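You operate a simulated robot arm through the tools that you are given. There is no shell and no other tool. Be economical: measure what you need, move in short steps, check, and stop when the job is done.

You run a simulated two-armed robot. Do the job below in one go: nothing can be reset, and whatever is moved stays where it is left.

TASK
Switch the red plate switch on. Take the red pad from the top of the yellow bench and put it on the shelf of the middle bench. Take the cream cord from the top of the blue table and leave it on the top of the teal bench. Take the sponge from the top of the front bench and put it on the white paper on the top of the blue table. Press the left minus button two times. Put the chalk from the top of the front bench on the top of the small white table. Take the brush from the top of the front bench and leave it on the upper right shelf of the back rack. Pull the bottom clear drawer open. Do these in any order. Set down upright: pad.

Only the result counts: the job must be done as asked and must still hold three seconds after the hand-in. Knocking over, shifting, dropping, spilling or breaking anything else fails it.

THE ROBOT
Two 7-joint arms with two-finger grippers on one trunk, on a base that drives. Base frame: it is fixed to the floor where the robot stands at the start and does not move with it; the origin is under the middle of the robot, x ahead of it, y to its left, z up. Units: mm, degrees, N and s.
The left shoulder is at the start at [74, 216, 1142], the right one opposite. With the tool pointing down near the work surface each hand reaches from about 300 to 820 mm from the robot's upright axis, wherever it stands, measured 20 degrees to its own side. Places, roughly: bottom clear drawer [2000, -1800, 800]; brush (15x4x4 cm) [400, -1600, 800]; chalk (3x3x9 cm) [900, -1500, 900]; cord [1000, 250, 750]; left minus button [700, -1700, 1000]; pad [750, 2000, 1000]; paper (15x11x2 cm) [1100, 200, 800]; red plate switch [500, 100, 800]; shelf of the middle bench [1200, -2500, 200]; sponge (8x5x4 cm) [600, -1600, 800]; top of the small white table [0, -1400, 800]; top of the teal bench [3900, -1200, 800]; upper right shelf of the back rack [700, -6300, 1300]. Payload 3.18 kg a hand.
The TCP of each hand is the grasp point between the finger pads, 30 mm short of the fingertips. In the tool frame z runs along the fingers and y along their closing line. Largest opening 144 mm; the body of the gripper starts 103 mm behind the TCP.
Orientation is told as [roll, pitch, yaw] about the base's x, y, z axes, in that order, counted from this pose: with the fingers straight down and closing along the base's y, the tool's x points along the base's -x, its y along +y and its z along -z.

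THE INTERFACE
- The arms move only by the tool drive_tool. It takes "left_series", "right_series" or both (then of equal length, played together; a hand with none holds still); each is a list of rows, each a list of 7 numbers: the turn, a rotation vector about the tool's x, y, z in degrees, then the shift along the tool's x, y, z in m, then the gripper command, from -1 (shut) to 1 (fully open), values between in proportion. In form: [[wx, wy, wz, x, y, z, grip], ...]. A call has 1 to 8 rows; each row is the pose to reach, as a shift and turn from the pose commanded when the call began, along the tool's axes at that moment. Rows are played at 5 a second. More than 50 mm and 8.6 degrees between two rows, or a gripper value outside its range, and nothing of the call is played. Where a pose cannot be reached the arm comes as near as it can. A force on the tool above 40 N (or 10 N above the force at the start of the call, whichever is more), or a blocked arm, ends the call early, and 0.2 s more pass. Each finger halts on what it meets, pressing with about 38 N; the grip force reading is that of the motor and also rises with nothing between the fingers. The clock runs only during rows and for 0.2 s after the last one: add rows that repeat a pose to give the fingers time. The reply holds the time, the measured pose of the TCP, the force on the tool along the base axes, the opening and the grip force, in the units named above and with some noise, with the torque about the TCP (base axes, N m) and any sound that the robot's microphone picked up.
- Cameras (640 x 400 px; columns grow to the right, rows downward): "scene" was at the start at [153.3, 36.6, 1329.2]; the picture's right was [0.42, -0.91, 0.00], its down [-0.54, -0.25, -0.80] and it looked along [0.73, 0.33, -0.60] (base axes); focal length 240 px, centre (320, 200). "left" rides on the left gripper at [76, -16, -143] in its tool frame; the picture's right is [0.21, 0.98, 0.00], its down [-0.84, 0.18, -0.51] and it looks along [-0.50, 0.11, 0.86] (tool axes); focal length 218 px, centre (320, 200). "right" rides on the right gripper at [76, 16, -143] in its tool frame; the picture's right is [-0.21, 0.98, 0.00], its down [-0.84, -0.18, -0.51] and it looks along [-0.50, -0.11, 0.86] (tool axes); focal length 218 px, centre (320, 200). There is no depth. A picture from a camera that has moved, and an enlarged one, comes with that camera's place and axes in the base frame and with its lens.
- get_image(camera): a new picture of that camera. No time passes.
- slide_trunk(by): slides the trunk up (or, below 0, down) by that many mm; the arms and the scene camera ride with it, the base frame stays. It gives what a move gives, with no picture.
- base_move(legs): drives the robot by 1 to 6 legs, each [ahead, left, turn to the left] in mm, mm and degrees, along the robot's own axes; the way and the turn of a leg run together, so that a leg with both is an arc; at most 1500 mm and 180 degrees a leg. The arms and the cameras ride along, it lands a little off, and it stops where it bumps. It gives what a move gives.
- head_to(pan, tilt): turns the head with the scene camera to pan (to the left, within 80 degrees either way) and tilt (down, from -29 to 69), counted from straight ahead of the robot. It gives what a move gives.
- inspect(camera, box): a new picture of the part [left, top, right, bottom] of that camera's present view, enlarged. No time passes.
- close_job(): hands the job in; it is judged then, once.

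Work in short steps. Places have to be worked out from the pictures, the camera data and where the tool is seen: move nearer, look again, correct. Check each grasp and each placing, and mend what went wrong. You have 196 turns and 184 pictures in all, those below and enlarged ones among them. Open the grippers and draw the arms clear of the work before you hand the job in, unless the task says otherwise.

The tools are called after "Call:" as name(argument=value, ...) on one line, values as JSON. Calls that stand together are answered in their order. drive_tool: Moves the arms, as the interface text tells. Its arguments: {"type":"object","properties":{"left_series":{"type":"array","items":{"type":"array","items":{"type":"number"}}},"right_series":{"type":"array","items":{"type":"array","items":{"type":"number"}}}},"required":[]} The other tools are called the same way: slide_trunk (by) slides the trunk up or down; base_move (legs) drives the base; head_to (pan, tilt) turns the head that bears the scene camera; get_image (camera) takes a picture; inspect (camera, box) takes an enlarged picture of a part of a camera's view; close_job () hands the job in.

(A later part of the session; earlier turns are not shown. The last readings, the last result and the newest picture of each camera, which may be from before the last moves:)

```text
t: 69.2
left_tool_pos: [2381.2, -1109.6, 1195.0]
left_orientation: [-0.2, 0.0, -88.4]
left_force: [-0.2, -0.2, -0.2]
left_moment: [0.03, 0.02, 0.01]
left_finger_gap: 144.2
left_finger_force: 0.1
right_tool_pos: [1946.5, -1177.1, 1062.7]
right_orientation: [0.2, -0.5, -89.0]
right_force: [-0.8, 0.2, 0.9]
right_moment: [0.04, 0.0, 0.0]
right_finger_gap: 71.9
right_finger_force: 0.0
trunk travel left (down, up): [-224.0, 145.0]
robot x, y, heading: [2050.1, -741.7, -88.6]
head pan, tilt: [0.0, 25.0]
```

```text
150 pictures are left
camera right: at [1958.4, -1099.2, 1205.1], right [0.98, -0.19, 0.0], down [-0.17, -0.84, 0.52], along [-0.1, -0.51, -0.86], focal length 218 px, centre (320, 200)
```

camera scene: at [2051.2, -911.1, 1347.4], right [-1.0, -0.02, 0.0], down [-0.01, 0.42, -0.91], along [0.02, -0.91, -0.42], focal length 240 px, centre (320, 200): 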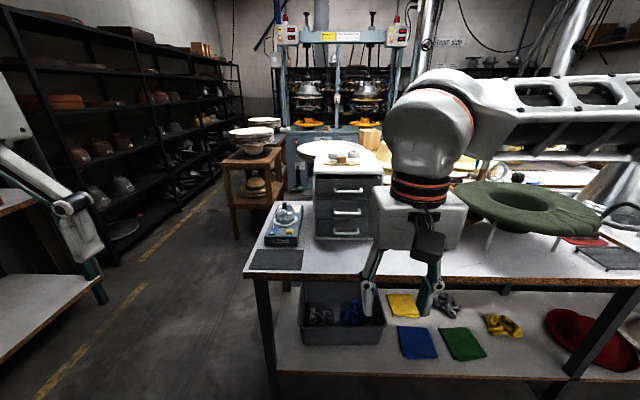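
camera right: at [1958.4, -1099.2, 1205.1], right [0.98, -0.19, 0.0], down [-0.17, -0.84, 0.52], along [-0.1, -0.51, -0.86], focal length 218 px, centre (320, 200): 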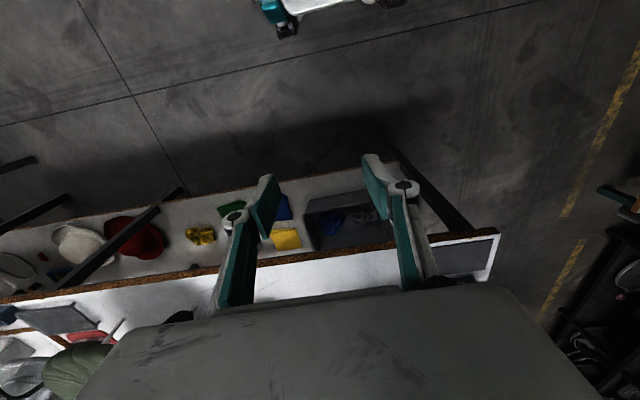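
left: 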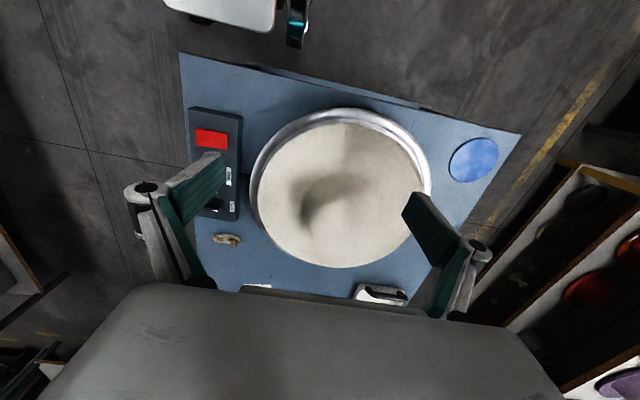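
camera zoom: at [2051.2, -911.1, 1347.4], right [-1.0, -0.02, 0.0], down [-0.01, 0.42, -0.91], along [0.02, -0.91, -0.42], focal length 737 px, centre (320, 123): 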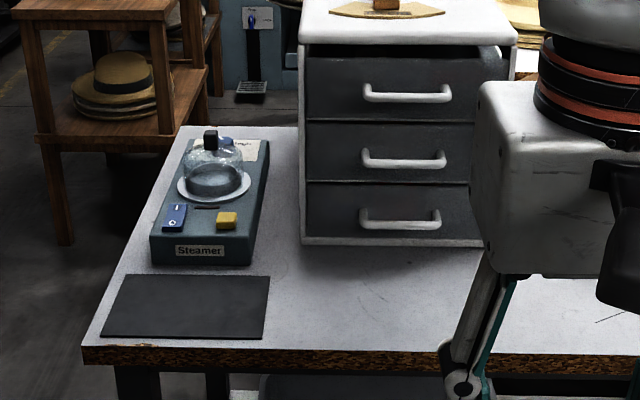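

Handles are U-bars with a finger-sized gap. Raise and shift the right hand, then drive nearer.

Call:
drive_tool(right_series=[[0, 0, 0, 0.0, 0.015, -0.025, 0], [0, 0, 0, 0.0, 0.03, -0.05, 0]])

Call:
base_move(legs=[[330, 0, 0]])

Call:
get_image(camera="right")

Call:
get_image(camera="scene")

```text
t: 69.8
left_tool_pos: [2383.0, -1108.6, 1195.2]
left_orientation: [-0.2, 0.0, -88.4]
left_force: [0.7, 0.5, 0.0]
left_moment: [0.0, 0.01, -0.03]
left_finger_gap: 144.1
left_finger_force: 0.1
right_tool_pos: [1975.0, -1177.5, 1113.1]
right_orientation: [0.1, -0.7, -89.0]
right_force: [0.4, -1.6, 0.2]
right_moment: [0.02, -0.01, 0.02]
right_finger_gap: 72.2
right_finger_force: 0.0
trunk travel left (down, up): [-224.0, 145.0]
robot x, y, heading: [2052.8, -739.4, -88.4]
head pan, tilt: [0.0, 25.0]
```

```text
t: 72.0
left_tool_pos: [2389.5, -1438.4, 1194.8]
left_orientation: [-0.1, 0.1, -88.5]
left_force: [-0.1, 0.4, 0.0]
left_moment: [-0.01, -0.01, -0.01]
left_finger_gap: 144.0
left_finger_force: 0.0
right_tool_pos: [1982.9, -1505.3, 1112.9]
right_orientation: [0.1, -0.7, -88.9]
right_force: [-0.3, -0.3, -0.1]
right_moment: [0.04, -0.02, 0.01]
right_finger_gap: 72.0
right_finger_force: 0.1
trunk travel left (down, up): [-224.0, 145.0]
robot x, y, heading: [2059.4, -1069.4, -88.8]
head pan, tilt: [0.0, 25.0]
```

```text
149 pictures are left
camera right: at [1995.5, -1426.3, 1254.5], right [0.98, -0.19, 0.0], down [-0.17, -0.84, 0.52], along [-0.1, -0.51, -0.86], focal length 218 px, centre (320, 200)
```

right: 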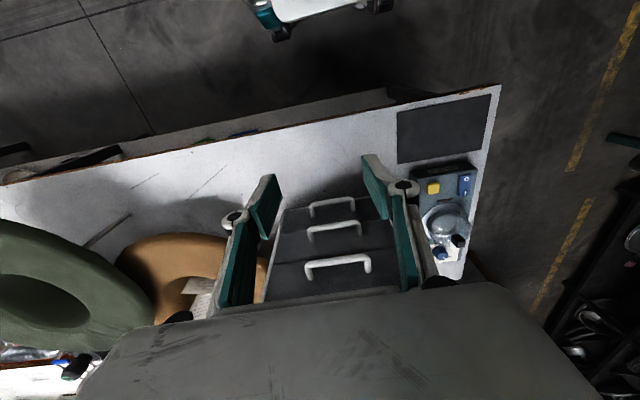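

```text
148 pictures are left
camera scene: at [2059.0, -1239.5, 1347.5], right [-1.0, -0.02, 0.0], down [-0.01, 0.42, -0.91], along [0.02, -0.91, -0.42], focal length 240 px, centre (320, 200)
```

scene: 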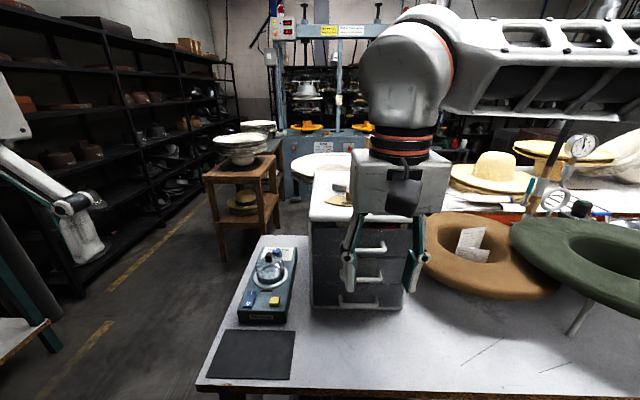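

Call:
inspect(camera="right", box=[260, 180, 380, 300])

Call:
inspect(camera="scene", box=[300, 210, 420, 320])

```text
3.33 times, centred on (320, 240) of right
camera zoom: at [1995.5, -1426.3, 1254.5], right [0.98, -0.19, 0.0], down [-0.17, -0.84, 0.52], along [-0.1, -0.51, -0.86], focal length 728 px, centre (320, 67)
```

zoom: 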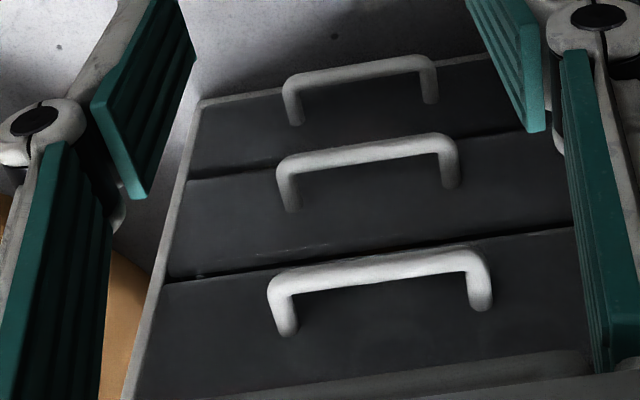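

```text
3.64 times, centred on (360, 265) of scene
camera zoom: at [2059.0, -1239.5, 1347.5], right [-1.0, -0.02, 0.0], down [-0.01, 0.42, -0.91], along [0.02, -0.91, -0.42], focal length 871 px, centre (174, -36)
```

zoom: 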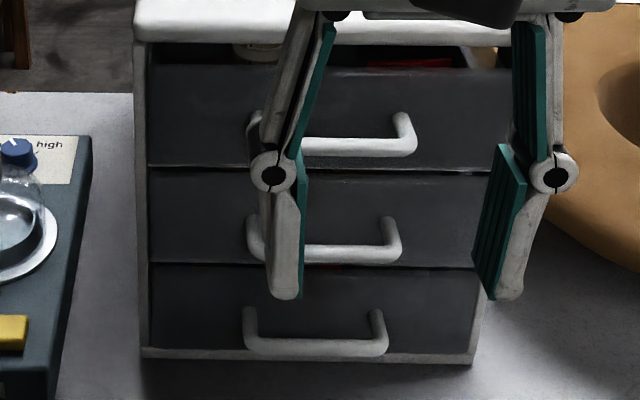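

The bottom handle bar triangulates to [1974, -1657, 880], with ~22 mm behind it. I'll grip it with the hand tilted ~25° below horizontal, fingers above/below the bar; back off first, then reorient.

Call:
base_move(legs=[[-250, 0, 0]])

Call:
drive_tool(right_series=[[0, -8, 0, 0, 0, 0, -0.2], [0, -16, 0, 0, 0, 0, -0.2], [0, -24, 0, 0, 0, 0, -0.2], [0, -32, 0, 0, 0, 0, -0.2], [0, -40, 0, 0, 0, 0, -0.2], [0, -48, 0, 0, 0, 0, -0.2], [0, -56, 0, 0, 0, 0, -0.2], [0, -64, 0, 0, 0, 0, -0.2]])

```text
t: 73.8
left_tool_pos: [2383.2, -1187.3, 1195.5]
left_orientation: [-0.1, -0.1, -88.6]
left_force: [-0.2, 0.1, -0.3]
left_moment: [-0.01, 0.0, -0.01]
left_finger_gap: 144.1
left_finger_force: 0.1
right_tool_pos: [1976.1, -1255.9, 1113.0]
right_orientation: [0.1, -0.6, -89.0]
right_force: [0.4, 0.4, 0.0]
right_moment: [-0.02, 0.02, -0.02]
right_finger_gap: 72.0
right_finger_force: 0.0
trunk travel left (down, up): [-224.0, 145.0]
robot x, y, heading: [2054.1, -822.5, -88.6]
head pan, tilt: [0.0, 25.0]
```

```text
t: 75.6
left_tool_pos: [2384.5, -1187.5, 1194.4]
left_orientation: [-0.2, 0.0, -88.4]
left_force: [0.6, 0.6, -0.7]
left_moment: [-0.03, 0.04, 0.0]
left_finger_gap: 143.9
left_finger_force: 0.0
right_tool_pos: [1996.4, -1266.0, 1119.2]
right_orientation: [0.1, -64.6, -89.2]
right_force: [0.1, 0.7, 0.9]
right_moment: [-0.01, -0.01, -0.04]
right_finger_gap: 57.9
right_finger_force: 0.1
right hand out of reach, approached as far as the arm can: row 8
trunk travel left (down, up): [-224.0, 145.0]
robot x, y, heading: [2050.6, -826.4, -88.5]
head pan, tilt: [0.0, 25.0]
```

Now roll about the finger axis by +90° in two halves.

Call:
drive_tool(right_series=[[0, 0, 8, 0, 0, 0.01, -0.2], [0, 0, 16, 0, 0, 0.02, -0.2], [0, 0, 24, 0, 0, 0.03, -0.2], [0, 0, 32, 0, 0, 0.04, -0.2], [0, 0, 40, 0, 0, 0.05, -0.2], [0, 0, 48, 0, 0, 0.06, -0.2]])

```text
t: 77.0
left_tool_pos: [2383.3, -1188.5, 1193.1]
left_orientation: [-0.1, 0.0, -88.5]
left_force: [0.3, -0.3, -0.5]
left_moment: [0.0, -0.03, -0.02]
left_finger_gap: 143.8
left_finger_force: 0.1
right_tool_pos: [1994.9, -1320.6, 1093.2]
right_orientation: [57.5, -37.0, -157.9]
right_force: [0.2, 0.4, -0.4]
right_moment: [-0.02, 0.0, -0.01]
right_finger_gap: 57.5
right_finger_force: 0.1
trunk travel left (down, up): [-224.0, 145.0]
robot x, y, heading: [2051.2, -823.7, -88.8]
head pan, tilt: [0.0, 25.0]
```

Call:
drive_tool(right_series=[[0, 0, 8, 0, 0, 0.01, -0.2], [0, 0, 16, 0, 0, 0.02, -0.2], [0, 0, 24, 0, 0, 0.03, -0.2], [0, 0, 32, 0, 0, 0.04, -0.3], [0, 0, 40, 0, 0, 0.05, -0.4], [0, 0, 42, 0, 0, 0.05, -0.5]])

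Call:
get_image(camera="right")

Call:
get_image(camera="scene")

```text
t: 78.4
left_tool_pos: [2383.7, -1188.1, 1195.8]
left_orientation: [-0.1, 0.0, -88.5]
left_force: [0.7, -0.2, 0.0]
left_moment: [0.02, 0.05, -0.02]
left_finger_gap: 144.3
left_finger_force: 0.0
right_tool_pos: [1997.0, -1366.1, 1072.2]
right_orientation: [64.6, 0.3, -179.2]
right_force: [0.1, -0.1, 0.1]
right_moment: [0.03, 0.02, -0.02]
right_finger_gap: 35.7
right_finger_force: 0.1
trunk travel left (down, up): [-224.0, 145.0]
robot x, y, heading: [2052.7, -820.1, -88.8]
head pan, tilt: [0.0, 25.0]
```

```text
145 pictures are left
camera right: at [2069.1, -1241.6, 1148.5], right [-0.21, -0.42, 0.88], down [-0.85, 0.52, 0.05], along [-0.48, -0.74, -0.47], focal length 218 px, centre (320, 200)
```

right: 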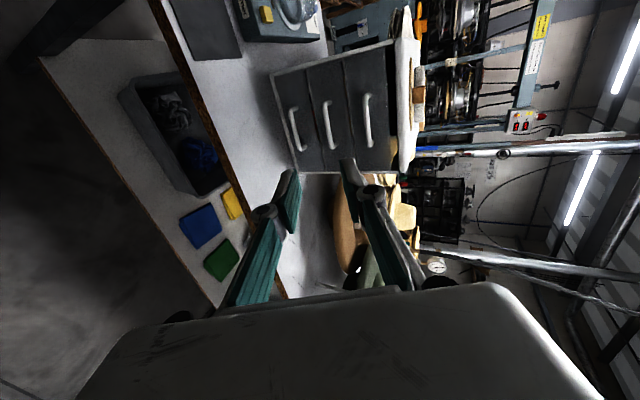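

```text
144 pictures are left
camera scene: at [2053.0, -989.0, 1347.6], right [-1.0, -0.02, 0.0], down [-0.01, 0.42, -0.91], along [0.02, -0.91, -0.42], focal length 240 px, centre (320, 200)
```

scene: 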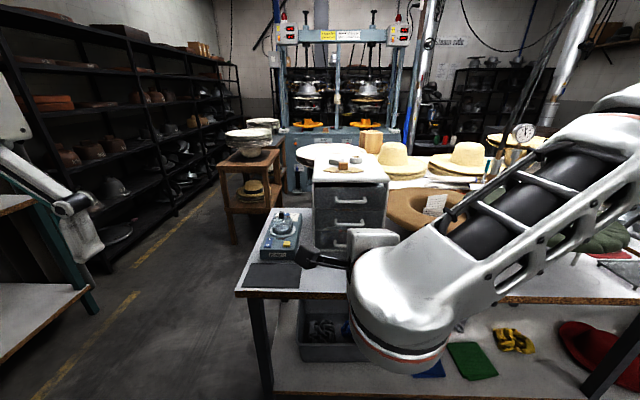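

Orientation is right. Move to a pre-grasp point about 90 mm short of the handle.

Call:
drive_tool(right_series=[[0, 0, 0, -0.004, -0.008, 0.04, -0.5], [0, 0, 0, -0.008, -0.016, 0.08, -0.5], [0, 0, 0, -0.012, -0.024, 0.12, -0.5], [0, 0, 0, -0.016, -0.032, 0.16, -0.5], [0, 0, 0, -0.02, -0.04, 0.2, -0.5], [0, 0, 0, -0.023, -0.048, 0.24, -0.5]])

Call:
get_image(camera="right")

Call:
get_image(camera="scene")

```text
t: 79.8
left_tool_pos: [2382.5, -1189.0, 1194.4]
left_orientation: [-0.1, 0.1, -88.5]
left_force: [0.3, -0.1, 0.4]
left_moment: [0.03, -0.02, -0.01]
left_finger_gap: 143.9
left_finger_force: 0.1
right_tool_pos: [1979.8, -1564.9, 927.1]
right_orientation: [64.1, 0.0, -179.4]
right_force: [-0.4, 0.6, 0.5]
right_moment: [0.03, 0.03, -0.02]
right_finger_gap: 36.2
right_finger_force: 0.0
right hand out of reach, approached as far as the arm can: row 6
trunk travel left (down, up): [-224.0, 145.0]
robot x, y, heading: [2052.2, -819.7, -88.8]
head pan, tilt: [0.0, 25.0]
```

```text
143 pictures are left
camera right: at [2053.4, -1441.4, 1004.0], right [-0.2, -0.43, 0.88], down [-0.85, 0.53, 0.06], along [-0.49, -0.73, -0.47], focal length 218 px, centre (320, 200)
```

right: 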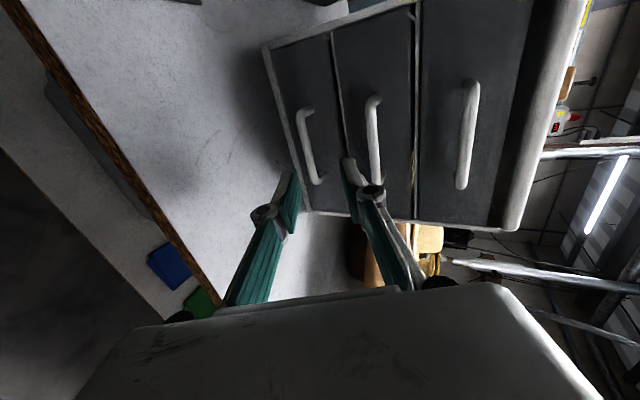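

```text
142 pictures are left
camera scene: at [2052.6, -990.6, 1347.1], right [-1.0, -0.02, 0.0], down [-0.01, 0.42, -0.91], along [0.02, -0.91, -0.42], focal length 240 px, centre (320, 200)
```

scene: 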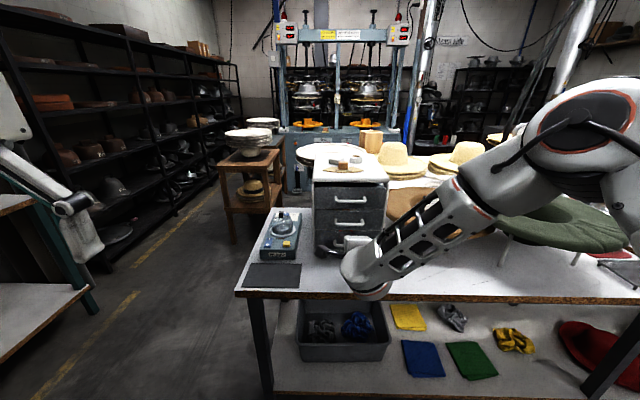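

The arm is near its limit, so the base should go nearer. Bar refined to ≈[1977, -1666, 863]. Retract the hand a bit, then drive 120 mm ahead.

Call:
drive_tool(right_series=[[0, 0, 0, 0, -0.008, -0.05, -0.5], [0, 0, 0, 0, -0.015, -0.095, -0.5]])

Call:
base_move(legs=[[120, 0, 0]])

Call:
get_image(camera="right")

```text
refused: row 1 steps farther than a row can; nothing moved
```

```text
t: 81.0
left_tool_pos: [2385.7, -1306.0, 1195.2]
left_orientation: [-0.2, 0.0, -88.5]
left_force: [-0.2, -0.2, 0.0]
left_moment: [0.01, 0.0, -0.01]
left_finger_gap: 144.1
left_finger_force: 0.2
right_tool_pos: [1982.9, -1682.2, 930.0]
right_orientation: [64.3, 0.0, -179.2]
right_force: [0.1, 5.3, 0.6]
right_moment: [-0.03, 0.02, 0.05]
right_finger_gap: 56.0
right_finger_force: 0.0
trunk travel left (down, up): [-224.0, 145.0]
robot x, y, heading: [2055.5, -934.1, -89.2]
head pan, tilt: [0.0, 25.0]
```

```text
141 pictures are left
camera right: at [2056.1, -1558.9, 1006.5], right [-0.2, -0.43, 0.88], down [-0.85, 0.53, 0.06], along [-0.49, -0.74, -0.47], focal length 218 px, centre (320, 200)
```

right: 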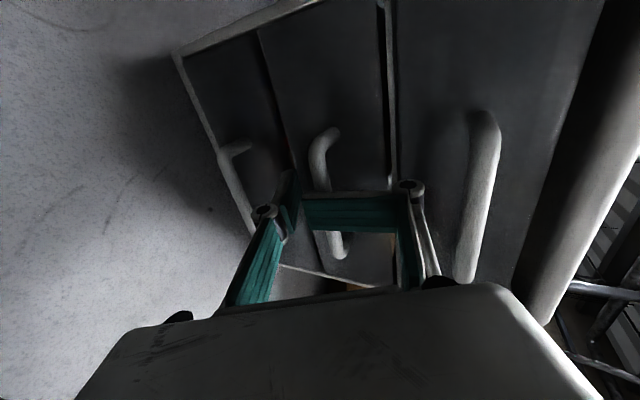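

The retract row was over the limit and the base move took the fingers up to the middle handle (contact only ~5 N). Back the hand straight out along its axis now.

Call:
drive_tool(right_series=[[0, 0, 0, 0, 0, -0.02, -0.2], [0, 0, 0, 0, 0, -0.045, -0.2], [0, 0, 0, 0, 0, -0.08, -0.2], [0, 0, 0, 0, 0, -0.12, -0.3], [0, 0, 0, 0, 0, -0.15, -0.5]])

Call:
get_image(camera="right")

Call:
get_image(camera="scene")

```text
t: 82.2
left_tool_pos: [2385.7, -1304.9, 1193.6]
left_orientation: [-0.1, -0.1, -88.5]
left_force: [0.0, 0.2, 0.8]
left_moment: [0.01, 0.02, 0.02]
left_finger_gap: 143.6
left_finger_force: 0.0
right_tool_pos: [1980.8, -1545.8, 995.3]
right_orientation: [64.4, -0.1, -179.4]
right_force: [0.0, 0.1, 0.3]
right_moment: [-0.01, 0.01, -0.03]
right_finger_gap: 36.0
right_finger_force: 0.2
trunk travel left (down, up): [-224.0, 145.0]
robot x, y, heading: [2052.6, -939.6, -88.5]
head pan, tilt: [0.0, 25.0]
```

```text
140 pictures are left
camera right: at [2054.1, -1422.3, 1071.7], right [-0.2, -0.43, 0.88], down [-0.85, 0.53, 0.06], along [-0.49, -0.74, -0.47], focal length 218 px, centre (320, 200)
```

right: 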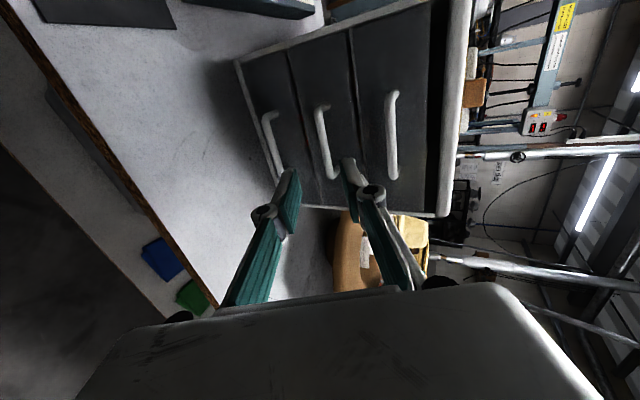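

```text
139 pictures are left
camera scene: at [2055.4, -1106.6, 1347.6], right [-1.0, -0.02, 0.0], down [-0.01, 0.42, -0.91], along [0.02, -0.91, -0.42], focal length 240 px, centre (320, 200)
```

scene: 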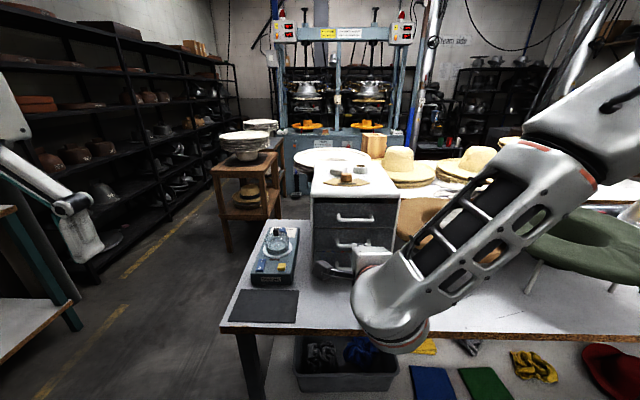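

Nothing shifted. Bar refined to ≈[1979, -1668, 857]. Align the hand on the bar's axis, about 85 mm short.

Call:
drive_tool(right_series=[[0, 0, 0, 0, -0.025, 0.02, -0.5], [0, 0, 0, -0.001, -0.05, 0.04, -0.5], [0, 0, 0, -0.002, -0.071, 0.065, -0.5], [0, 0, 0, -0.002, -0.071, 0.068, -0.5]])

Call:
inspect(camera="right", box=[220, 80, 400, 240])

```text
t: 83.2
left_tool_pos: [2385.4, -1306.0, 1194.9]
left_orientation: [-0.1, -0.1, -88.5]
left_force: [-0.2, 0.0, 0.8]
left_moment: [-0.03, 0.01, 0.02]
left_finger_gap: 144.1
left_finger_force: 0.0
right_tool_pos: [2000.0, -1575.8, 919.2]
right_orientation: [63.8, -0.4, -180.1]
right_force: [-0.9, -0.1, 1.4]
right_moment: [0.0, -0.01, 0.01]
right_finger_gap: 35.8
right_finger_force: 0.1
right hand out of reach, approached as far as the arm can: row 2, 3, 4
trunk travel left (down, up): [-224.0, 145.0]
robot x, y, heading: [2054.2, -937.6, -88.5]
head pan, tilt: [0.0, 25.0]
```

```text
2.50 times, centred on (310, 160) of right
camera zoom: at [2075.1, -1452.4, 997.1], right [-0.2, -0.43, 0.88], down [-0.84, 0.53, 0.07], along [-0.5, -0.73, -0.47], focal length 546 px, centre (345, 300)
```

zoom: 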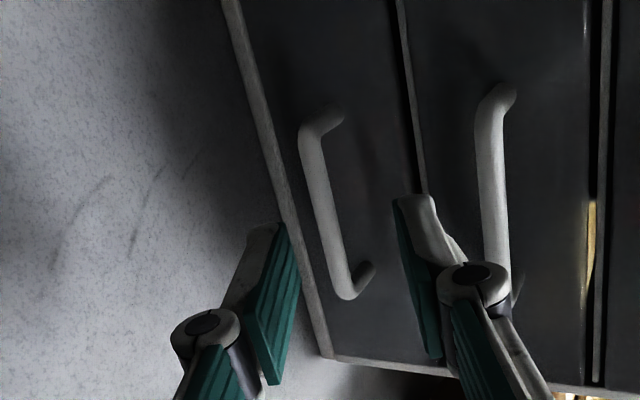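

The arm is cramped at this height; raise the hand 100 mm and then lower the trunk by 100 mm.

Call:
drive_tool(right_series=[[0, 0, 0, -0.005, 0.03, -0.015, -0.5], [0, 0, 0, -0.01, 0.06, -0.03, -0.5], [0, 0, 0, -0.015, 0.09, -0.045, -0.5], [0, 0, 0, -0.02, 0.1, -0.06, -0.5]])

```text
t: 84.2
left_tool_pos: [2385.6, -1305.2, 1195.3]
left_orientation: [-0.1, 0.0, -88.5]
left_force: [-0.4, -0.6, 0.2]
left_moment: [-0.01, 0.0, 0.0]
left_finger_gap: 144.1
left_finger_force: 0.0
right_tool_pos: [1979.9, -1565.1, 1036.1]
right_orientation: [64.4, -0.1, -179.4]
right_force: [-0.1, 0.0, -0.4]
right_moment: [0.01, -0.05, 0.0]
right_finger_gap: 36.3
right_finger_force: 0.0
trunk travel left (down, up): [-224.0, 145.0]
robot x, y, heading: [2055.0, -937.0, -88.9]
head pan, tilt: [0.0, 25.0]
```

Call:
slide_trunk(by=-100)

Call:
get_image(camera="scene")

```text
t: 85.6
left_tool_pos: [2386.0, -1302.5, 1097.6]
left_orientation: [0.0, -0.3, -88.5]
left_force: [0.1, 0.8, 0.7]
left_moment: [-0.05, 0.01, 0.02]
left_finger_gap: 144.2
left_finger_force: 0.1
right_tool_pos: [1980.6, -1563.7, 936.9]
right_orientation: [64.6, 0.1, -179.3]
right_force: [0.4, -0.4, -0.3]
right_moment: [0.06, 0.01, 0.03]
right_finger_gap: 36.0
right_finger_force: 0.0
trunk travel left (down, up): [-124.0, 245.0]
robot x, y, heading: [2057.6, -938.0, -88.7]
head pan, tilt: [0.0, 25.0]
```

```text
137 pictures are left
camera scene: at [2057.7, -1199.7, 1237.1], right [-1.0, -0.02, 0.0], down [-0.01, 0.42, -0.91], along [0.02, -0.91, -0.42], focal length 240 px, centre (320, 200)
```

scene: 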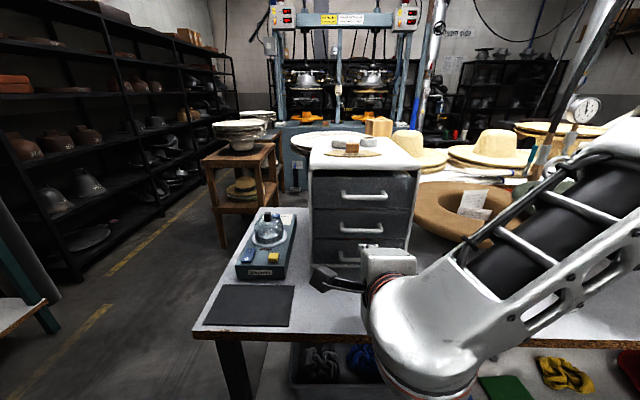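

Call:
drive_tool(right_series=[[0, 0, 0, 0, -0.013, 0.015, -0.5], [0, 0, 0, -0.001, -0.026, 0.03, -0.5], [0, 0, 0, -0.001, -0.026, 0.03, -0.5]])

Call:
inspect(camera="right", box=[220, 80, 400, 240])

```text
t: 86.4
left_tool_pos: [2386.0, -1305.5, 1094.6]
left_orientation: [-0.1, 0.0, -88.6]
left_force: [0.3, -0.6, -0.3]
left_moment: [0.02, -0.02, 0.03]
left_finger_gap: 143.9
left_finger_force: 0.0
right_tool_pos: [1979.5, -1580.3, 899.9]
right_orientation: [64.4, 0.0, -179.4]
right_force: [0.3, 0.4, 0.3]
right_moment: [0.0, 0.02, 0.0]
right_finger_gap: 35.6
right_finger_force: 0.0
trunk travel left (down, up): [-124.0, 245.0]
robot x, y, heading: [2052.9, -937.3, -88.9]
head pan, tilt: [0.0, 25.0]
```

```text
2.50 times, centred on (310, 160) of right
camera zoom: at [2052.2, -1457.1, 975.4], right [-0.2, -0.43, 0.88], down [-0.85, 0.53, 0.06], along [-0.49, -0.74, -0.47], focal length 546 px, centre (345, 300)
```

zoom: 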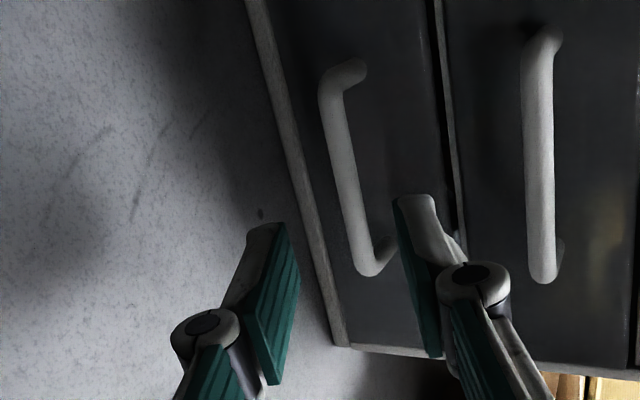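

The bar is well aligned between the fingers. Advance 60 mm and check.

Call:
drive_tool(right_series=[[0, 0, 0, 0, 0, 0.02, -0.5], [0, 0, 0, 0, 0, 0.04, -0.5], [0, 0, 0, 0, 0, 0.06, -0.5], [0, 0, 0, 0, 0, 0.06, -0.5]])

Call:
inspect(camera="right", box=[220, 80, 400, 240])

```text
t: 87.4
left_tool_pos: [2385.2, -1305.8, 1095.4]
left_orientation: [-0.1, 0.0, -88.6]
left_force: [0.2, 0.2, 0.1]
left_moment: [-0.04, 0.01, 0.01]
left_finger_gap: 144.0
left_finger_force: 0.0
right_tool_pos: [1979.8, -1632.2, 872.8]
right_orientation: [64.3, 0.0, -179.3]
right_force: [-0.8, 0.7, 0.8]
right_moment: [-0.01, -0.02, 0.02]
right_finger_gap: 36.2
right_finger_force: 0.0
trunk travel left (down, up): [-124.0, 245.0]
robot x, y, heading: [2052.0, -935.5, -88.8]
head pan, tilt: [0.0, 25.0]
```

```text
2.50 times, centred on (310, 160) of right
camera zoom: at [2053.2, -1510.6, 949.4], right [-0.2, -0.43, 0.88], down [-0.85, 0.53, 0.06], along [-0.49, -0.74, -0.47], focal length 546 px, centre (345, 300)
```

zoom: 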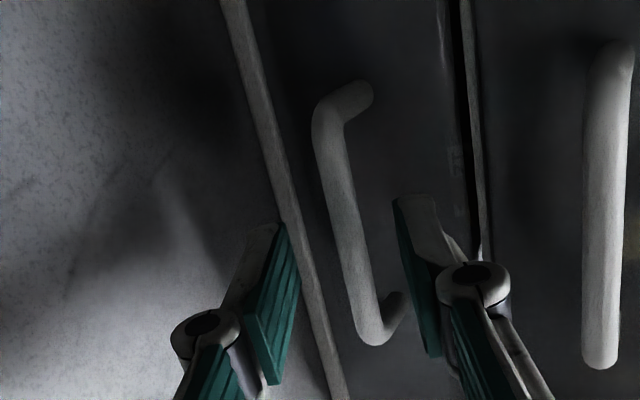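

Advance 25 mm more and close on the bar.

Call:
drive_tool(right_series=[[0, 0, 0, 0, 0, 0.012, -0.5], [0, 0, 0, 0, 0, 0.025, -0.5], [0, 0, 0, 0, 0, 0.025, -0.8], [0, 0, 0, 0, 0, 0.025, -1], [0, 0, 0, 0, 0, 0.025, -1]])

Call:
inspect(camera="right", box=[220, 80, 400, 240])

```text
t: 88.6
left_tool_pos: [2386.0, -1305.4, 1095.7]
left_orientation: [-0.1, 0.1, -88.6]
left_force: [-0.2, 0.5, 0.0]
left_moment: [0.03, -0.01, -0.01]
left_finger_gap: 144.0
left_finger_force: 0.0
right_tool_pos: [1979.7, -1656.2, 862.6]
right_orientation: [64.3, 0.0, -179.4]
right_force: [-0.5, 0.2, 2.9]
right_moment: [-0.07, 0.07, 0.02]
right_finger_gap: 9.8
right_finger_force: 39.5
trunk travel left (down, up): [-124.0, 245.0]
robot x, y, heading: [2054.7, -935.0, -88.9]
head pan, tilt: [0.0, 25.0]
```

```text
2.50 times, centred on (310, 160) of right
camera zoom: at [2053.6, -1533.1, 939.3], right [-0.2, -0.42, 0.88], down [-0.85, 0.53, 0.06], along [-0.49, -0.74, -0.47], focal length 546 px, centre (345, 300)
```

zoom: 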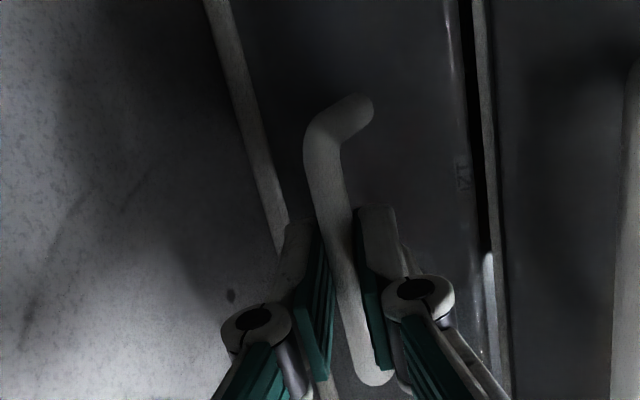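

Handle gripped (9.8 mm). Pull it out by ~140 mm straight along +y.

Call:
drive_tool(right_series=[[0, 0, 0, 0, -0.009, -0.018, -1], [0, 0, 0, 0, -0.017, -0.036, -1], [0, 0, 0, 0, -0.026, -0.054, -1], [0, 0, 0, 0, -0.034, -0.072, -1], [0, 0, 0, 0, -0.043, -0.09, -1], [0, 0, 0, 0, -0.052, -0.108, -1], [0, 0, 0, 0, -0.06, -0.126, -1]])

Call:
get_image(camera="scene")

```text
t: 90.2
left_tool_pos: [2388.3, -1305.9, 1094.3]
left_orientation: [-0.2, 0.0, -88.6]
left_force: [-0.5, -0.5, 0.0]
left_moment: [0.06, -0.02, 0.0]
left_finger_gap: 143.9
left_finger_force: 0.0
right_tool_pos: [1964.2, -1524.0, 861.4]
right_orientation: [63.7, 1.3, 178.0]
right_force: [23.7, -0.1, 9.9]
right_moment: [-0.14, 0.96, 0.36]
right_finger_gap: 10.3
right_finger_force: 40.9
trunk travel left (down, up): [-124.0, 245.0]
robot x, y, heading: [2054.2, -939.2, -88.7]
head pan, tilt: [0.0, 25.0]
```

```text
133 pictures are left
camera scene: at [2059.9, -1201.0, 1236.2], right [-1.0, -0.02, 0.0], down [-0.01, 0.42, -0.91], along [0.02, -0.91, -0.42], focal length 240 px, centre (320, 200)
```

scene: 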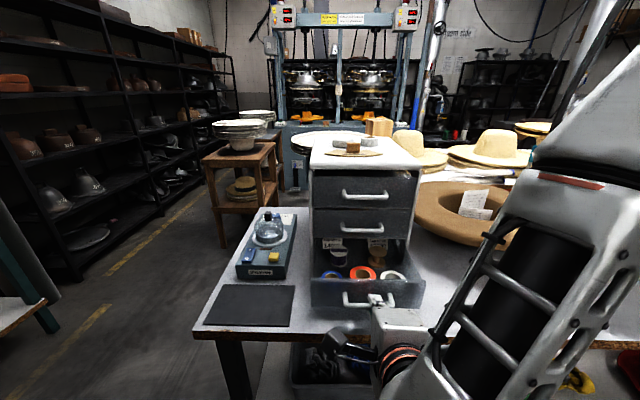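

The drawer is open by about 130 mm. Release and back out along the tool axis.

Call:
drive_tool(right_series=[[0, 0, 0, 0, 0, 0, -0.7], [0, 0, 0, 0, 0, 0, -0.5], [0, 0, 0, 0, 0, -0.02, -0.5], [0, 0, 0, 0, 0, -0.05, -0.5], [0, 0, 0, 0, 0, -0.09, -0.5], [0, 0, 0, 0, 0.02, -0.13, -0.5]])

Call:
get_image(camera="scene")

```text
t: 91.6
left_tool_pos: [2386.8, -1304.1, 1096.7]
left_orientation: [-0.1, -0.2, -88.5]
left_force: [0.3, -0.4, 0.4]
left_moment: [-0.03, 0.02, -0.01]
left_finger_gap: 144.3
left_finger_force: 0.1
right_tool_pos: [2008.6, -1432.4, 933.4]
right_orientation: [64.6, -1.7, 179.3]
right_force: [-0.3, -0.2, 0.4]
right_moment: [-0.03, 0.0, 0.0]
right_finger_gap: 35.9
right_finger_force: 0.0
right hand out of reach, approached as far as the arm can: row 4, 5, 6
trunk travel left (down, up): [-124.0, 245.0]
robot x, y, heading: [2056.7, -936.9, -88.8]
head pan, tilt: [0.0, 25.0]
```

```text
132 pictures are left
camera scene: at [2058.1, -1199.4, 1237.2], right [-1.0, -0.02, 0.0], down [-0.01, 0.42, -0.91], along [0.02, -0.91, -0.42], focal length 240 px, centre (320, 200)
```

scene: 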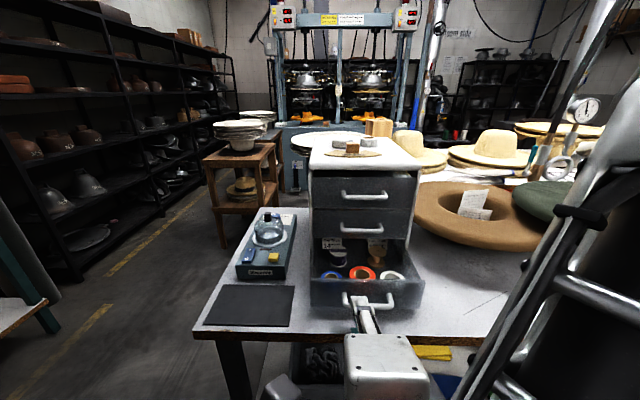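

Handle is clear. Back the base away, then restore trunk and hand orientation.

Call:
base_move(legs=[[-330, 0, 0]])

Call:
slide_trunk(by=100)

Call:
drive_tool(right_series=[[0, 0, -8, 0, 0, -0.01, -0.5], [0, 0, -16, 0, 0, -0.02, -0.5], [0, 0, -24, 0, 0, -0.03, -0.5], [0, 0, -32, 0, 0, -0.04, -0.5], [0, 0, -40, 0, 0, -0.05, -0.5], [0, 0, -48, 0, 0, -0.06, -0.5]])

```text
t: 93.8
left_tool_pos: [2379.6, -972.6, 1096.3]
left_orientation: [-0.1, 0.0, -88.4]
left_force: [-0.4, 0.2, 1.0]
left_moment: [0.0, 0.0, -0.03]
left_finger_gap: 144.0
left_finger_force: 0.1
right_tool_pos: [2004.2, -1103.2, 936.0]
right_orientation: [64.4, -0.8, 179.2]
right_force: [0.3, 0.3, 0.4]
right_moment: [-0.01, 0.04, -0.02]
right_finger_gap: 36.0
right_finger_force: 0.1
trunk travel left (down, up): [-124.0, 245.0]
robot x, y, heading: [2048.1, -605.8, -88.4]
head pan, tilt: [0.0, 25.0]
```

```text
t: 95.1
left_tool_pos: [2379.6, -974.1, 1193.1]
left_orientation: [-0.1, 0.1, -88.5]
left_force: [0.2, 0.0, 0.9]
left_moment: [0.04, 0.0, -0.01]
left_finger_gap: 143.7
left_finger_force: 0.1
right_tool_pos: [2004.8, -1105.7, 1035.5]
right_orientation: [64.3, -0.6, 179.2]
right_force: [-0.6, 0.0, -0.4]
right_moment: [0.0, 0.0, -0.01]
right_finger_gap: 36.0
right_finger_force: 0.1
trunk travel left (down, up): [-224.0, 145.0]
robot x, y, heading: [2042.8, -607.5, -88.5]
head pan, tilt: [0.0, 25.0]
```

```text
t: 96.5
left_tool_pos: [2378.6, -972.2, 1195.5]
left_orientation: [-0.1, -0.1, -88.5]
left_force: [0.5, -0.2, -0.3]
left_moment: [-0.02, 0.05, -0.01]
left_finger_gap: 143.8
left_finger_force: 0.1
right_tool_pos: [2004.5, -1051.0, 1062.4]
right_orientation: [54.3, -42.5, -155.2]
right_force: [0.2, -0.2, 0.7]
right_moment: [-0.01, -0.03, 0.01]
right_finger_gap: 36.0
right_finger_force: 0.1
trunk travel left (down, up): [-224.0, 145.0]
robot x, y, heading: [2044.5, -605.7, -88.5]
head pan, tilt: [0.0, 25.0]
```

Call:
drive_tool(right_series=[[0, 0, -8, 0, 0, 0, -0.5], [0, 0, -16, 0, 0, 0, -0.5], [0, 0, -24, 0, 0, 0, -0.5], [0, 0, -32, 0, 0, 0, -0.5], [0, 0, -40, 0, 0, 0, -0.5], [0, 0, -42, 0, 0, 0, -0.5]])

Call:
drive_tool(right_series=[[0, 8, 0, 0, 0, 0, -0.3], [0, 16, 0, 0, 0, 0, 0], [0, 24, 0, 0, 0, 0, 0], [0, 32, 0, 0, 0, 0, 0], [0, 40, 0, 0, 0, 0, 0], [0, 48, 0, 0, 0, 0, 0], [0, 56, 0, 0, 0, 0, 0], [0, 64, 0, 0, 0, 0, 0]])

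Call:
head_to(pan=45, tilt=20)

Call:
head_to(pan=-50, tilt=20)

Call:
get_image(camera="scene")

```text
t: 97.9
left_tool_pos: [2379.7, -973.1, 1195.1]
left_orientation: [-0.2, 0.0, -88.4]
left_force: [0.6, -0.1, -0.8]
left_moment: [0.0, -0.03, -0.01]
left_finger_gap: 144.0
left_finger_force: 0.0
right_tool_pos: [1999.8, -1056.1, 1070.0]
right_orientation: [5.9, -63.3, -97.7]
right_force: [0.0, -0.8, 0.1]
right_moment: [0.01, 0.02, 0.04]
right_finger_gap: 36.1
right_finger_force: 0.1
trunk travel left (down, up): [-224.0, 145.0]
robot x, y, heading: [2045.7, -604.2, -88.8]
head pan, tilt: [0.0, 25.0]
```

```text
t: 99.7
left_tool_pos: [2379.1, -973.8, 1194.5]
left_orientation: [-0.2, 0.0, -88.4]
left_force: [-0.3, -0.7, 0.6]
left_moment: [0.04, -0.02, -0.02]
left_finger_gap: 144.1
left_finger_force: 0.0
right_tool_pos: [2005.3, -1051.1, 1061.2]
right_orientation: [-0.7, -0.2, -90.8]
right_force: [-0.3, -1.0, -0.9]
right_moment: [0.04, 0.0, 0.01]
right_finger_gap: 72.0
right_finger_force: 0.0
trunk travel left (down, up): [-224.0, 145.0]
robot x, y, heading: [2045.6, -606.1, -88.4]
head pan, tilt: [0.0, 25.0]
```

```text
t: 100.8
left_tool_pos: [2379.0, -972.4, 1194.3]
left_orientation: [-0.1, 0.0, -88.3]
left_force: [-0.1, 0.4, -0.9]
left_moment: [-0.01, 0.01, -0.03]
left_finger_gap: 143.8
left_finger_force: 0.0
right_tool_pos: [2004.4, -1049.1, 1062.5]
right_orientation: [-0.7, -0.5, -90.8]
right_force: [-1.1, 0.2, -0.1]
right_moment: [0.01, 0.01, -0.04]
right_finger_gap: 72.0
right_finger_force: 0.0
trunk travel left (down, up): [-224.0, 145.0]
robot x, y, heading: [2047.1, -604.5, -88.8]
head pan, tilt: [45.0, 20.0]
```

```text
t: 102.5
left_tool_pos: [2379.3, -973.5, 1194.3]
left_orientation: [-0.1, -0.1, -88.4]
left_force: [-0.3, -0.5, -0.1]
left_moment: [0.0, 0.02, 0.0]
left_finger_gap: 144.0
left_finger_force: 0.1
right_tool_pos: [2004.9, -1049.9, 1062.2]
right_orientation: [-0.6, -0.5, -90.8]
right_force: [0.8, 0.4, -0.5]
right_moment: [0.0, -0.01, -0.02]
right_finger_gap: 72.0
right_finger_force: 0.2
trunk travel left (down, up): [-224.0, 145.0]
robot x, y, heading: [2044.2, -606.5, -88.3]
head pan, tilt: [-50.0, 20.0]
```

```text
131 pictures are left
camera scene: at [1975.9, -744.4, 1355.6], right [-0.66, 0.75, 0.0], down [0.26, 0.23, -0.94], along [-0.7, -0.62, -0.34], focal length 240 px, centre (320, 200)
```

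scene: 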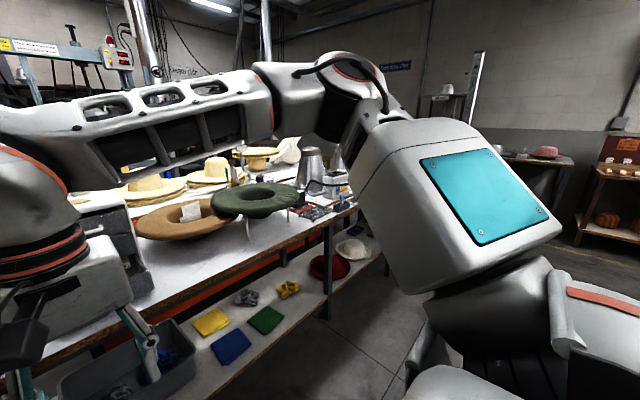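

Now move sideways to about x=750 in front of the front bench and look.

Call:
base_move(legs=[[0, -1300, -1.5]])

Call:
head_to(pan=0, tilt=30)

Call:
get_image(camera="scene")

```text
t: 114.1
left_tool_pos: [1068.3, -996.6, 1194.8]
left_orientation: [-0.2, 0.0, -90.1]
left_force: [-0.3, 0.3, -0.1]
left_moment: [0.0, 0.01, 0.0]
left_finger_gap: 144.1
left_finger_force: 0.1
right_tool_pos: [691.0, -1060.6, 1062.0]
right_orientation: [-0.7, -0.5, -92.6]
right_force: [-0.6, 0.2, -0.2]
right_moment: [0.01, -0.01, -0.01]
right_finger_gap: 71.9
right_finger_force: 0.1
trunk travel left (down, up): [-224.0, 145.0]
robot x, y, heading: [749.5, -620.9, -90.1]
head pan, tilt: [-50.0, 20.0]
```

```text
t: 115.3
left_tool_pos: [1067.6, -995.9, 1194.1]
left_orientation: [-0.1, 0.0, -90.2]
left_force: [0.7, -0.3, -0.9]
left_moment: [-0.03, -0.03, 0.0]
left_finger_gap: 144.0
left_finger_force: 0.1
right_tool_pos: [691.2, -1061.8, 1062.4]
right_orientation: [-0.7, -0.5, -92.5]
right_force: [-0.5, -0.3, 0.1]
right_moment: [0.03, 0.0, -0.01]
right_finger_gap: 71.9
right_finger_force: 0.1
trunk travel left (down, up): [-224.0, 145.0]
robot x, y, heading: [746.2, -617.3, -90.4]
head pan, tilt: [0.0, 30.0]
```

```text
130 pictures are left
camera scene: at [743.1, -786.3, 1339.5], right [-1.0, 0.01, 0.0], down [0.0, 0.5, -0.87], along [-0.01, -0.87, -0.5], focal length 240 px, centre (320, 200)
```

scene: 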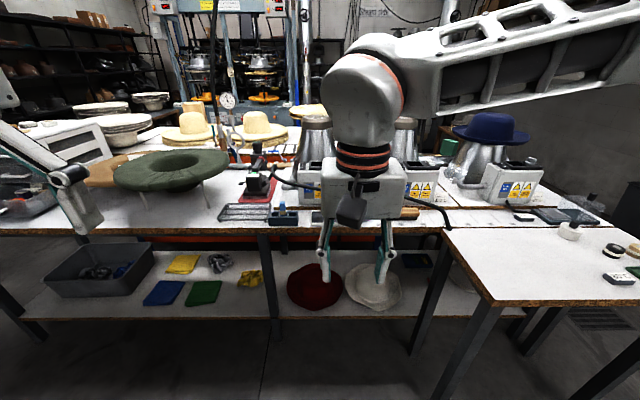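

The hand blocks the view; shift it right and up.

Call:
drive_tool(right_series=[[0, 0, 0, 0.02, -0.04, -0.01, 0], [0, 0, 0, 0.04, -0.08, -0.02, 0], [0, 0, 0, 0.06, -0.12, -0.03, 0], [0, 0, 0, 0.08, -0.16, -0.04, 0], [0, 0, 0, 0.1, -0.2, -0.05, 0], [0, 0, 0, 0.11, -0.24, -0.06, 0], [0, 0, 0, 0.12, -0.28, -0.07, 0]])

Call:
get_image(camera="scene")

Call:
inspect(camera="scene", box=[210, 110, 370, 230])

Call:
inspect(camera="scene", box=[350, 110, 510, 230])

```text
t: 116.9
left_tool_pos: [1066.6, -993.6, 1196.9]
left_orientation: [0.0, -0.1, -90.2]
left_force: [-0.2, 0.3, 1.5]
left_moment: [-0.04, -0.03, -0.02]
left_finger_gap: 144.0
left_finger_force: 0.1
right_tool_pos: [416.6, -926.2, 1135.5]
right_orientation: [-0.6, -0.6, -92.6]
right_force: [-0.3, -0.4, 0.1]
right_moment: [-0.02, -0.05, 0.0]
right_finger_gap: 72.1
right_finger_force: 0.2
trunk travel left (down, up): [-224.0, 145.0]
robot x, y, heading: [746.6, -620.8, -90.1]
head pan, tilt: [0.0, 30.0]
```

```text
129 pictures are left
camera scene: at [742.0, -785.3, 1339.8], right [-1.0, 0.01, 0.0], down [0.0, 0.5, -0.87], along [0.0, -0.87, -0.5], focal length 240 px, centre (320, 200)
```

scene: 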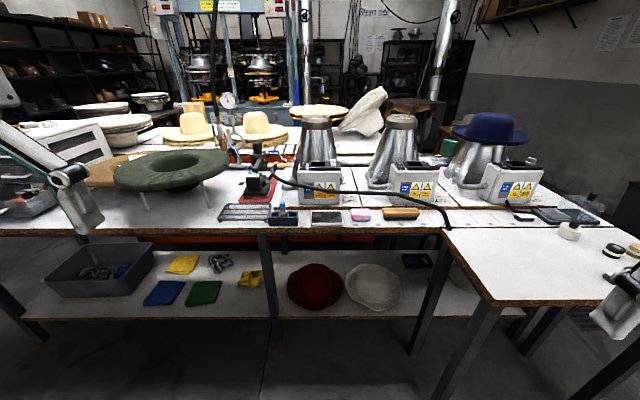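

```text
3.33 times, centred on (290, 170) of scene
camera zoom: at [742.0, -785.3, 1339.8], right [-1.0, 0.01, 0.0], down [0.0, 0.5, -0.87], along [0.0, -0.87, -0.5], focal length 798 px, centre (420, 300)
```

zoom: 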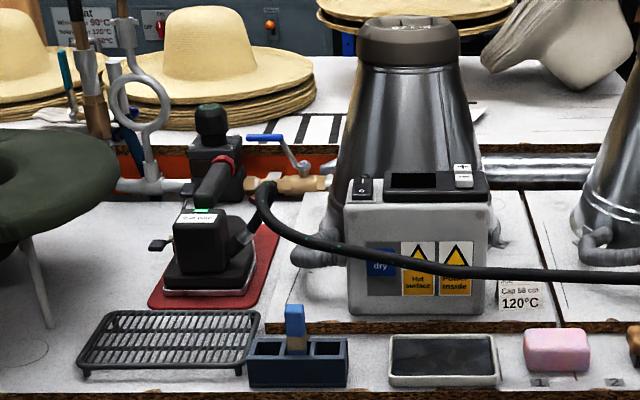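

```text
3.33 times, centred on (430, 170) of scene
camera zoom: at [742.0, -785.3, 1339.8], right [-1.0, 0.01, 0.0], down [0.0, 0.5, -0.87], along [0.0, -0.87, -0.5], focal length 798 px, centre (-47, 300)
```

zoom: 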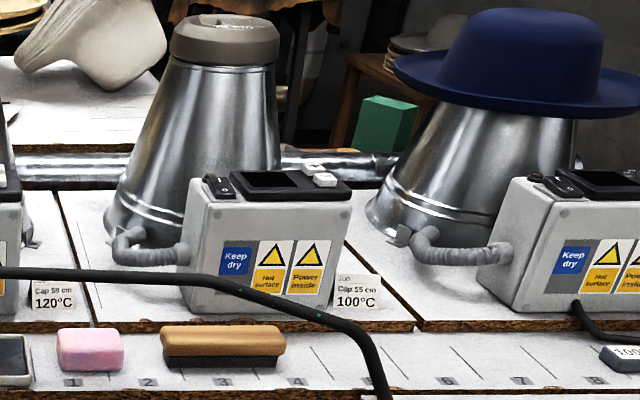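

Chalk (blue, in a holder), sponge (pink) and brush are visible. Look at the left control box's buttons.

Call:
inspect(camera="scene", box=[290, 150, 350, 190])

Call:
inspect(camera="scene", box=[260, 195, 440, 235])

```text
10.00 times, centred on (320, 170) of scene
camera zoom: at [742.0, -785.3, 1339.8], right [-1.0, 0.01, 0.0], down [0.0, 0.5, -0.87], along [0.0, -0.87, -0.5], focal length 2395 px, centre (320, 500)
```

zoom: 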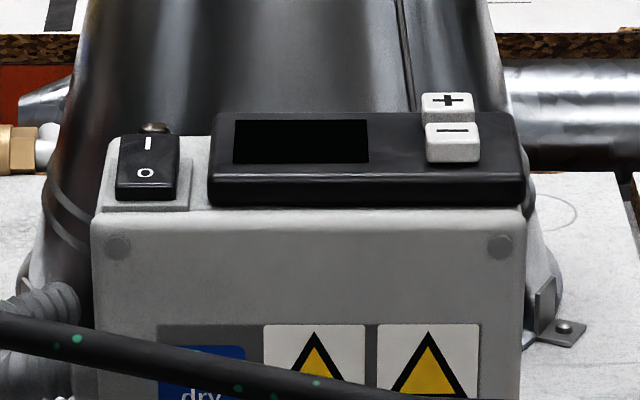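

```text
3.56 times, centred on (350, 215) of scene
camera zoom: at [742.0, -785.3, 1339.8], right [-1.0, 0.01, 0.0], down [0.0, 0.5, -0.87], along [0.0, -0.87, -0.5], focal length 852 px, centre (213, 147)
```

zoom: 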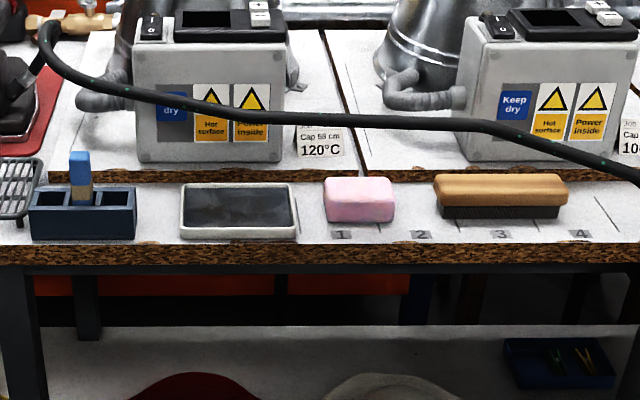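

Minus button is about [691, -1665, 1000]; chalk ≈[877,-1521], sponge ≈[590,-1527], brush ≈[441,-1536]. Drive 430 mm nearer.

Call:
base_move(legs=[[430, 0, 0]])

Call:
get_image(camera="scene")

Call:
get_image(camera="right")

Call:
get_image(camera="left")

```text
t: 119.5
left_tool_pos: [1065.0, -1422.6, 1194.5]
left_orientation: [-0.2, 0.0, -90.3]
left_force: [-0.8, -0.6, -0.5]
left_moment: [0.01, 0.0, 0.03]
left_finger_gap: 144.0
left_finger_force: 0.0
right_tool_pos: [415.6, -1355.8, 1136.1]
right_orientation: [-0.7, -0.4, -92.6]
right_force: [0.8, -0.7, 0.4]
right_moment: [0.03, -0.02, -0.01]
right_finger_gap: 71.9
right_finger_force: 0.1
trunk travel left (down, up): [-224.0, 145.0]
robot x, y, heading: [745.2, -1045.6, -90.3]
head pan, tilt: [0.0, 30.0]
```

```text
124 pictures are left
camera scene: at [740.8, -1212.6, 1339.5], right [-1.0, 0.01, 0.0], down [0.0, 0.5, -0.87], along [0.0, -0.87, -0.5], focal length 240 px, centre (320, 200)
```

scene: 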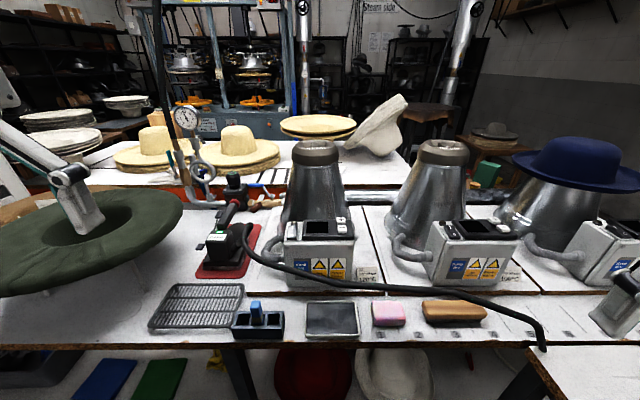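

```text
123 pictures are left
camera right: at [435.3, -1276.4, 1277.1], right [0.97, -0.25, -0.01], down [-0.21, -0.83, 0.52], along [-0.14, -0.5, -0.86], focal length 218 px, centre (320, 200)
```

right: 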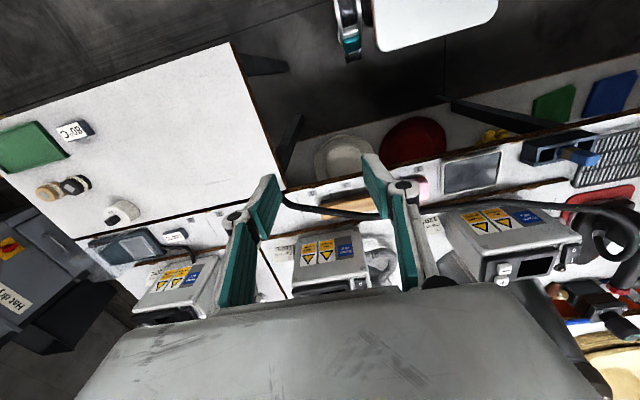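

```text
122 pictures are left
camera left: at [1050.3, -1345.4, 1337.9], right [0.98, 0.21, 0.0], down [0.18, -0.84, 0.51], along [0.1, -0.5, -0.86], focal length 218 px, centre (320, 200)
```

left: 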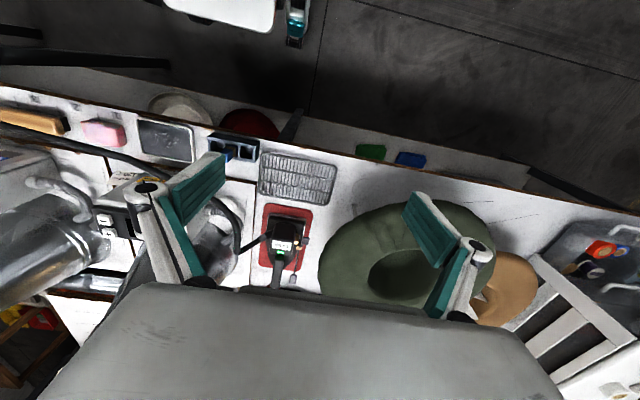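

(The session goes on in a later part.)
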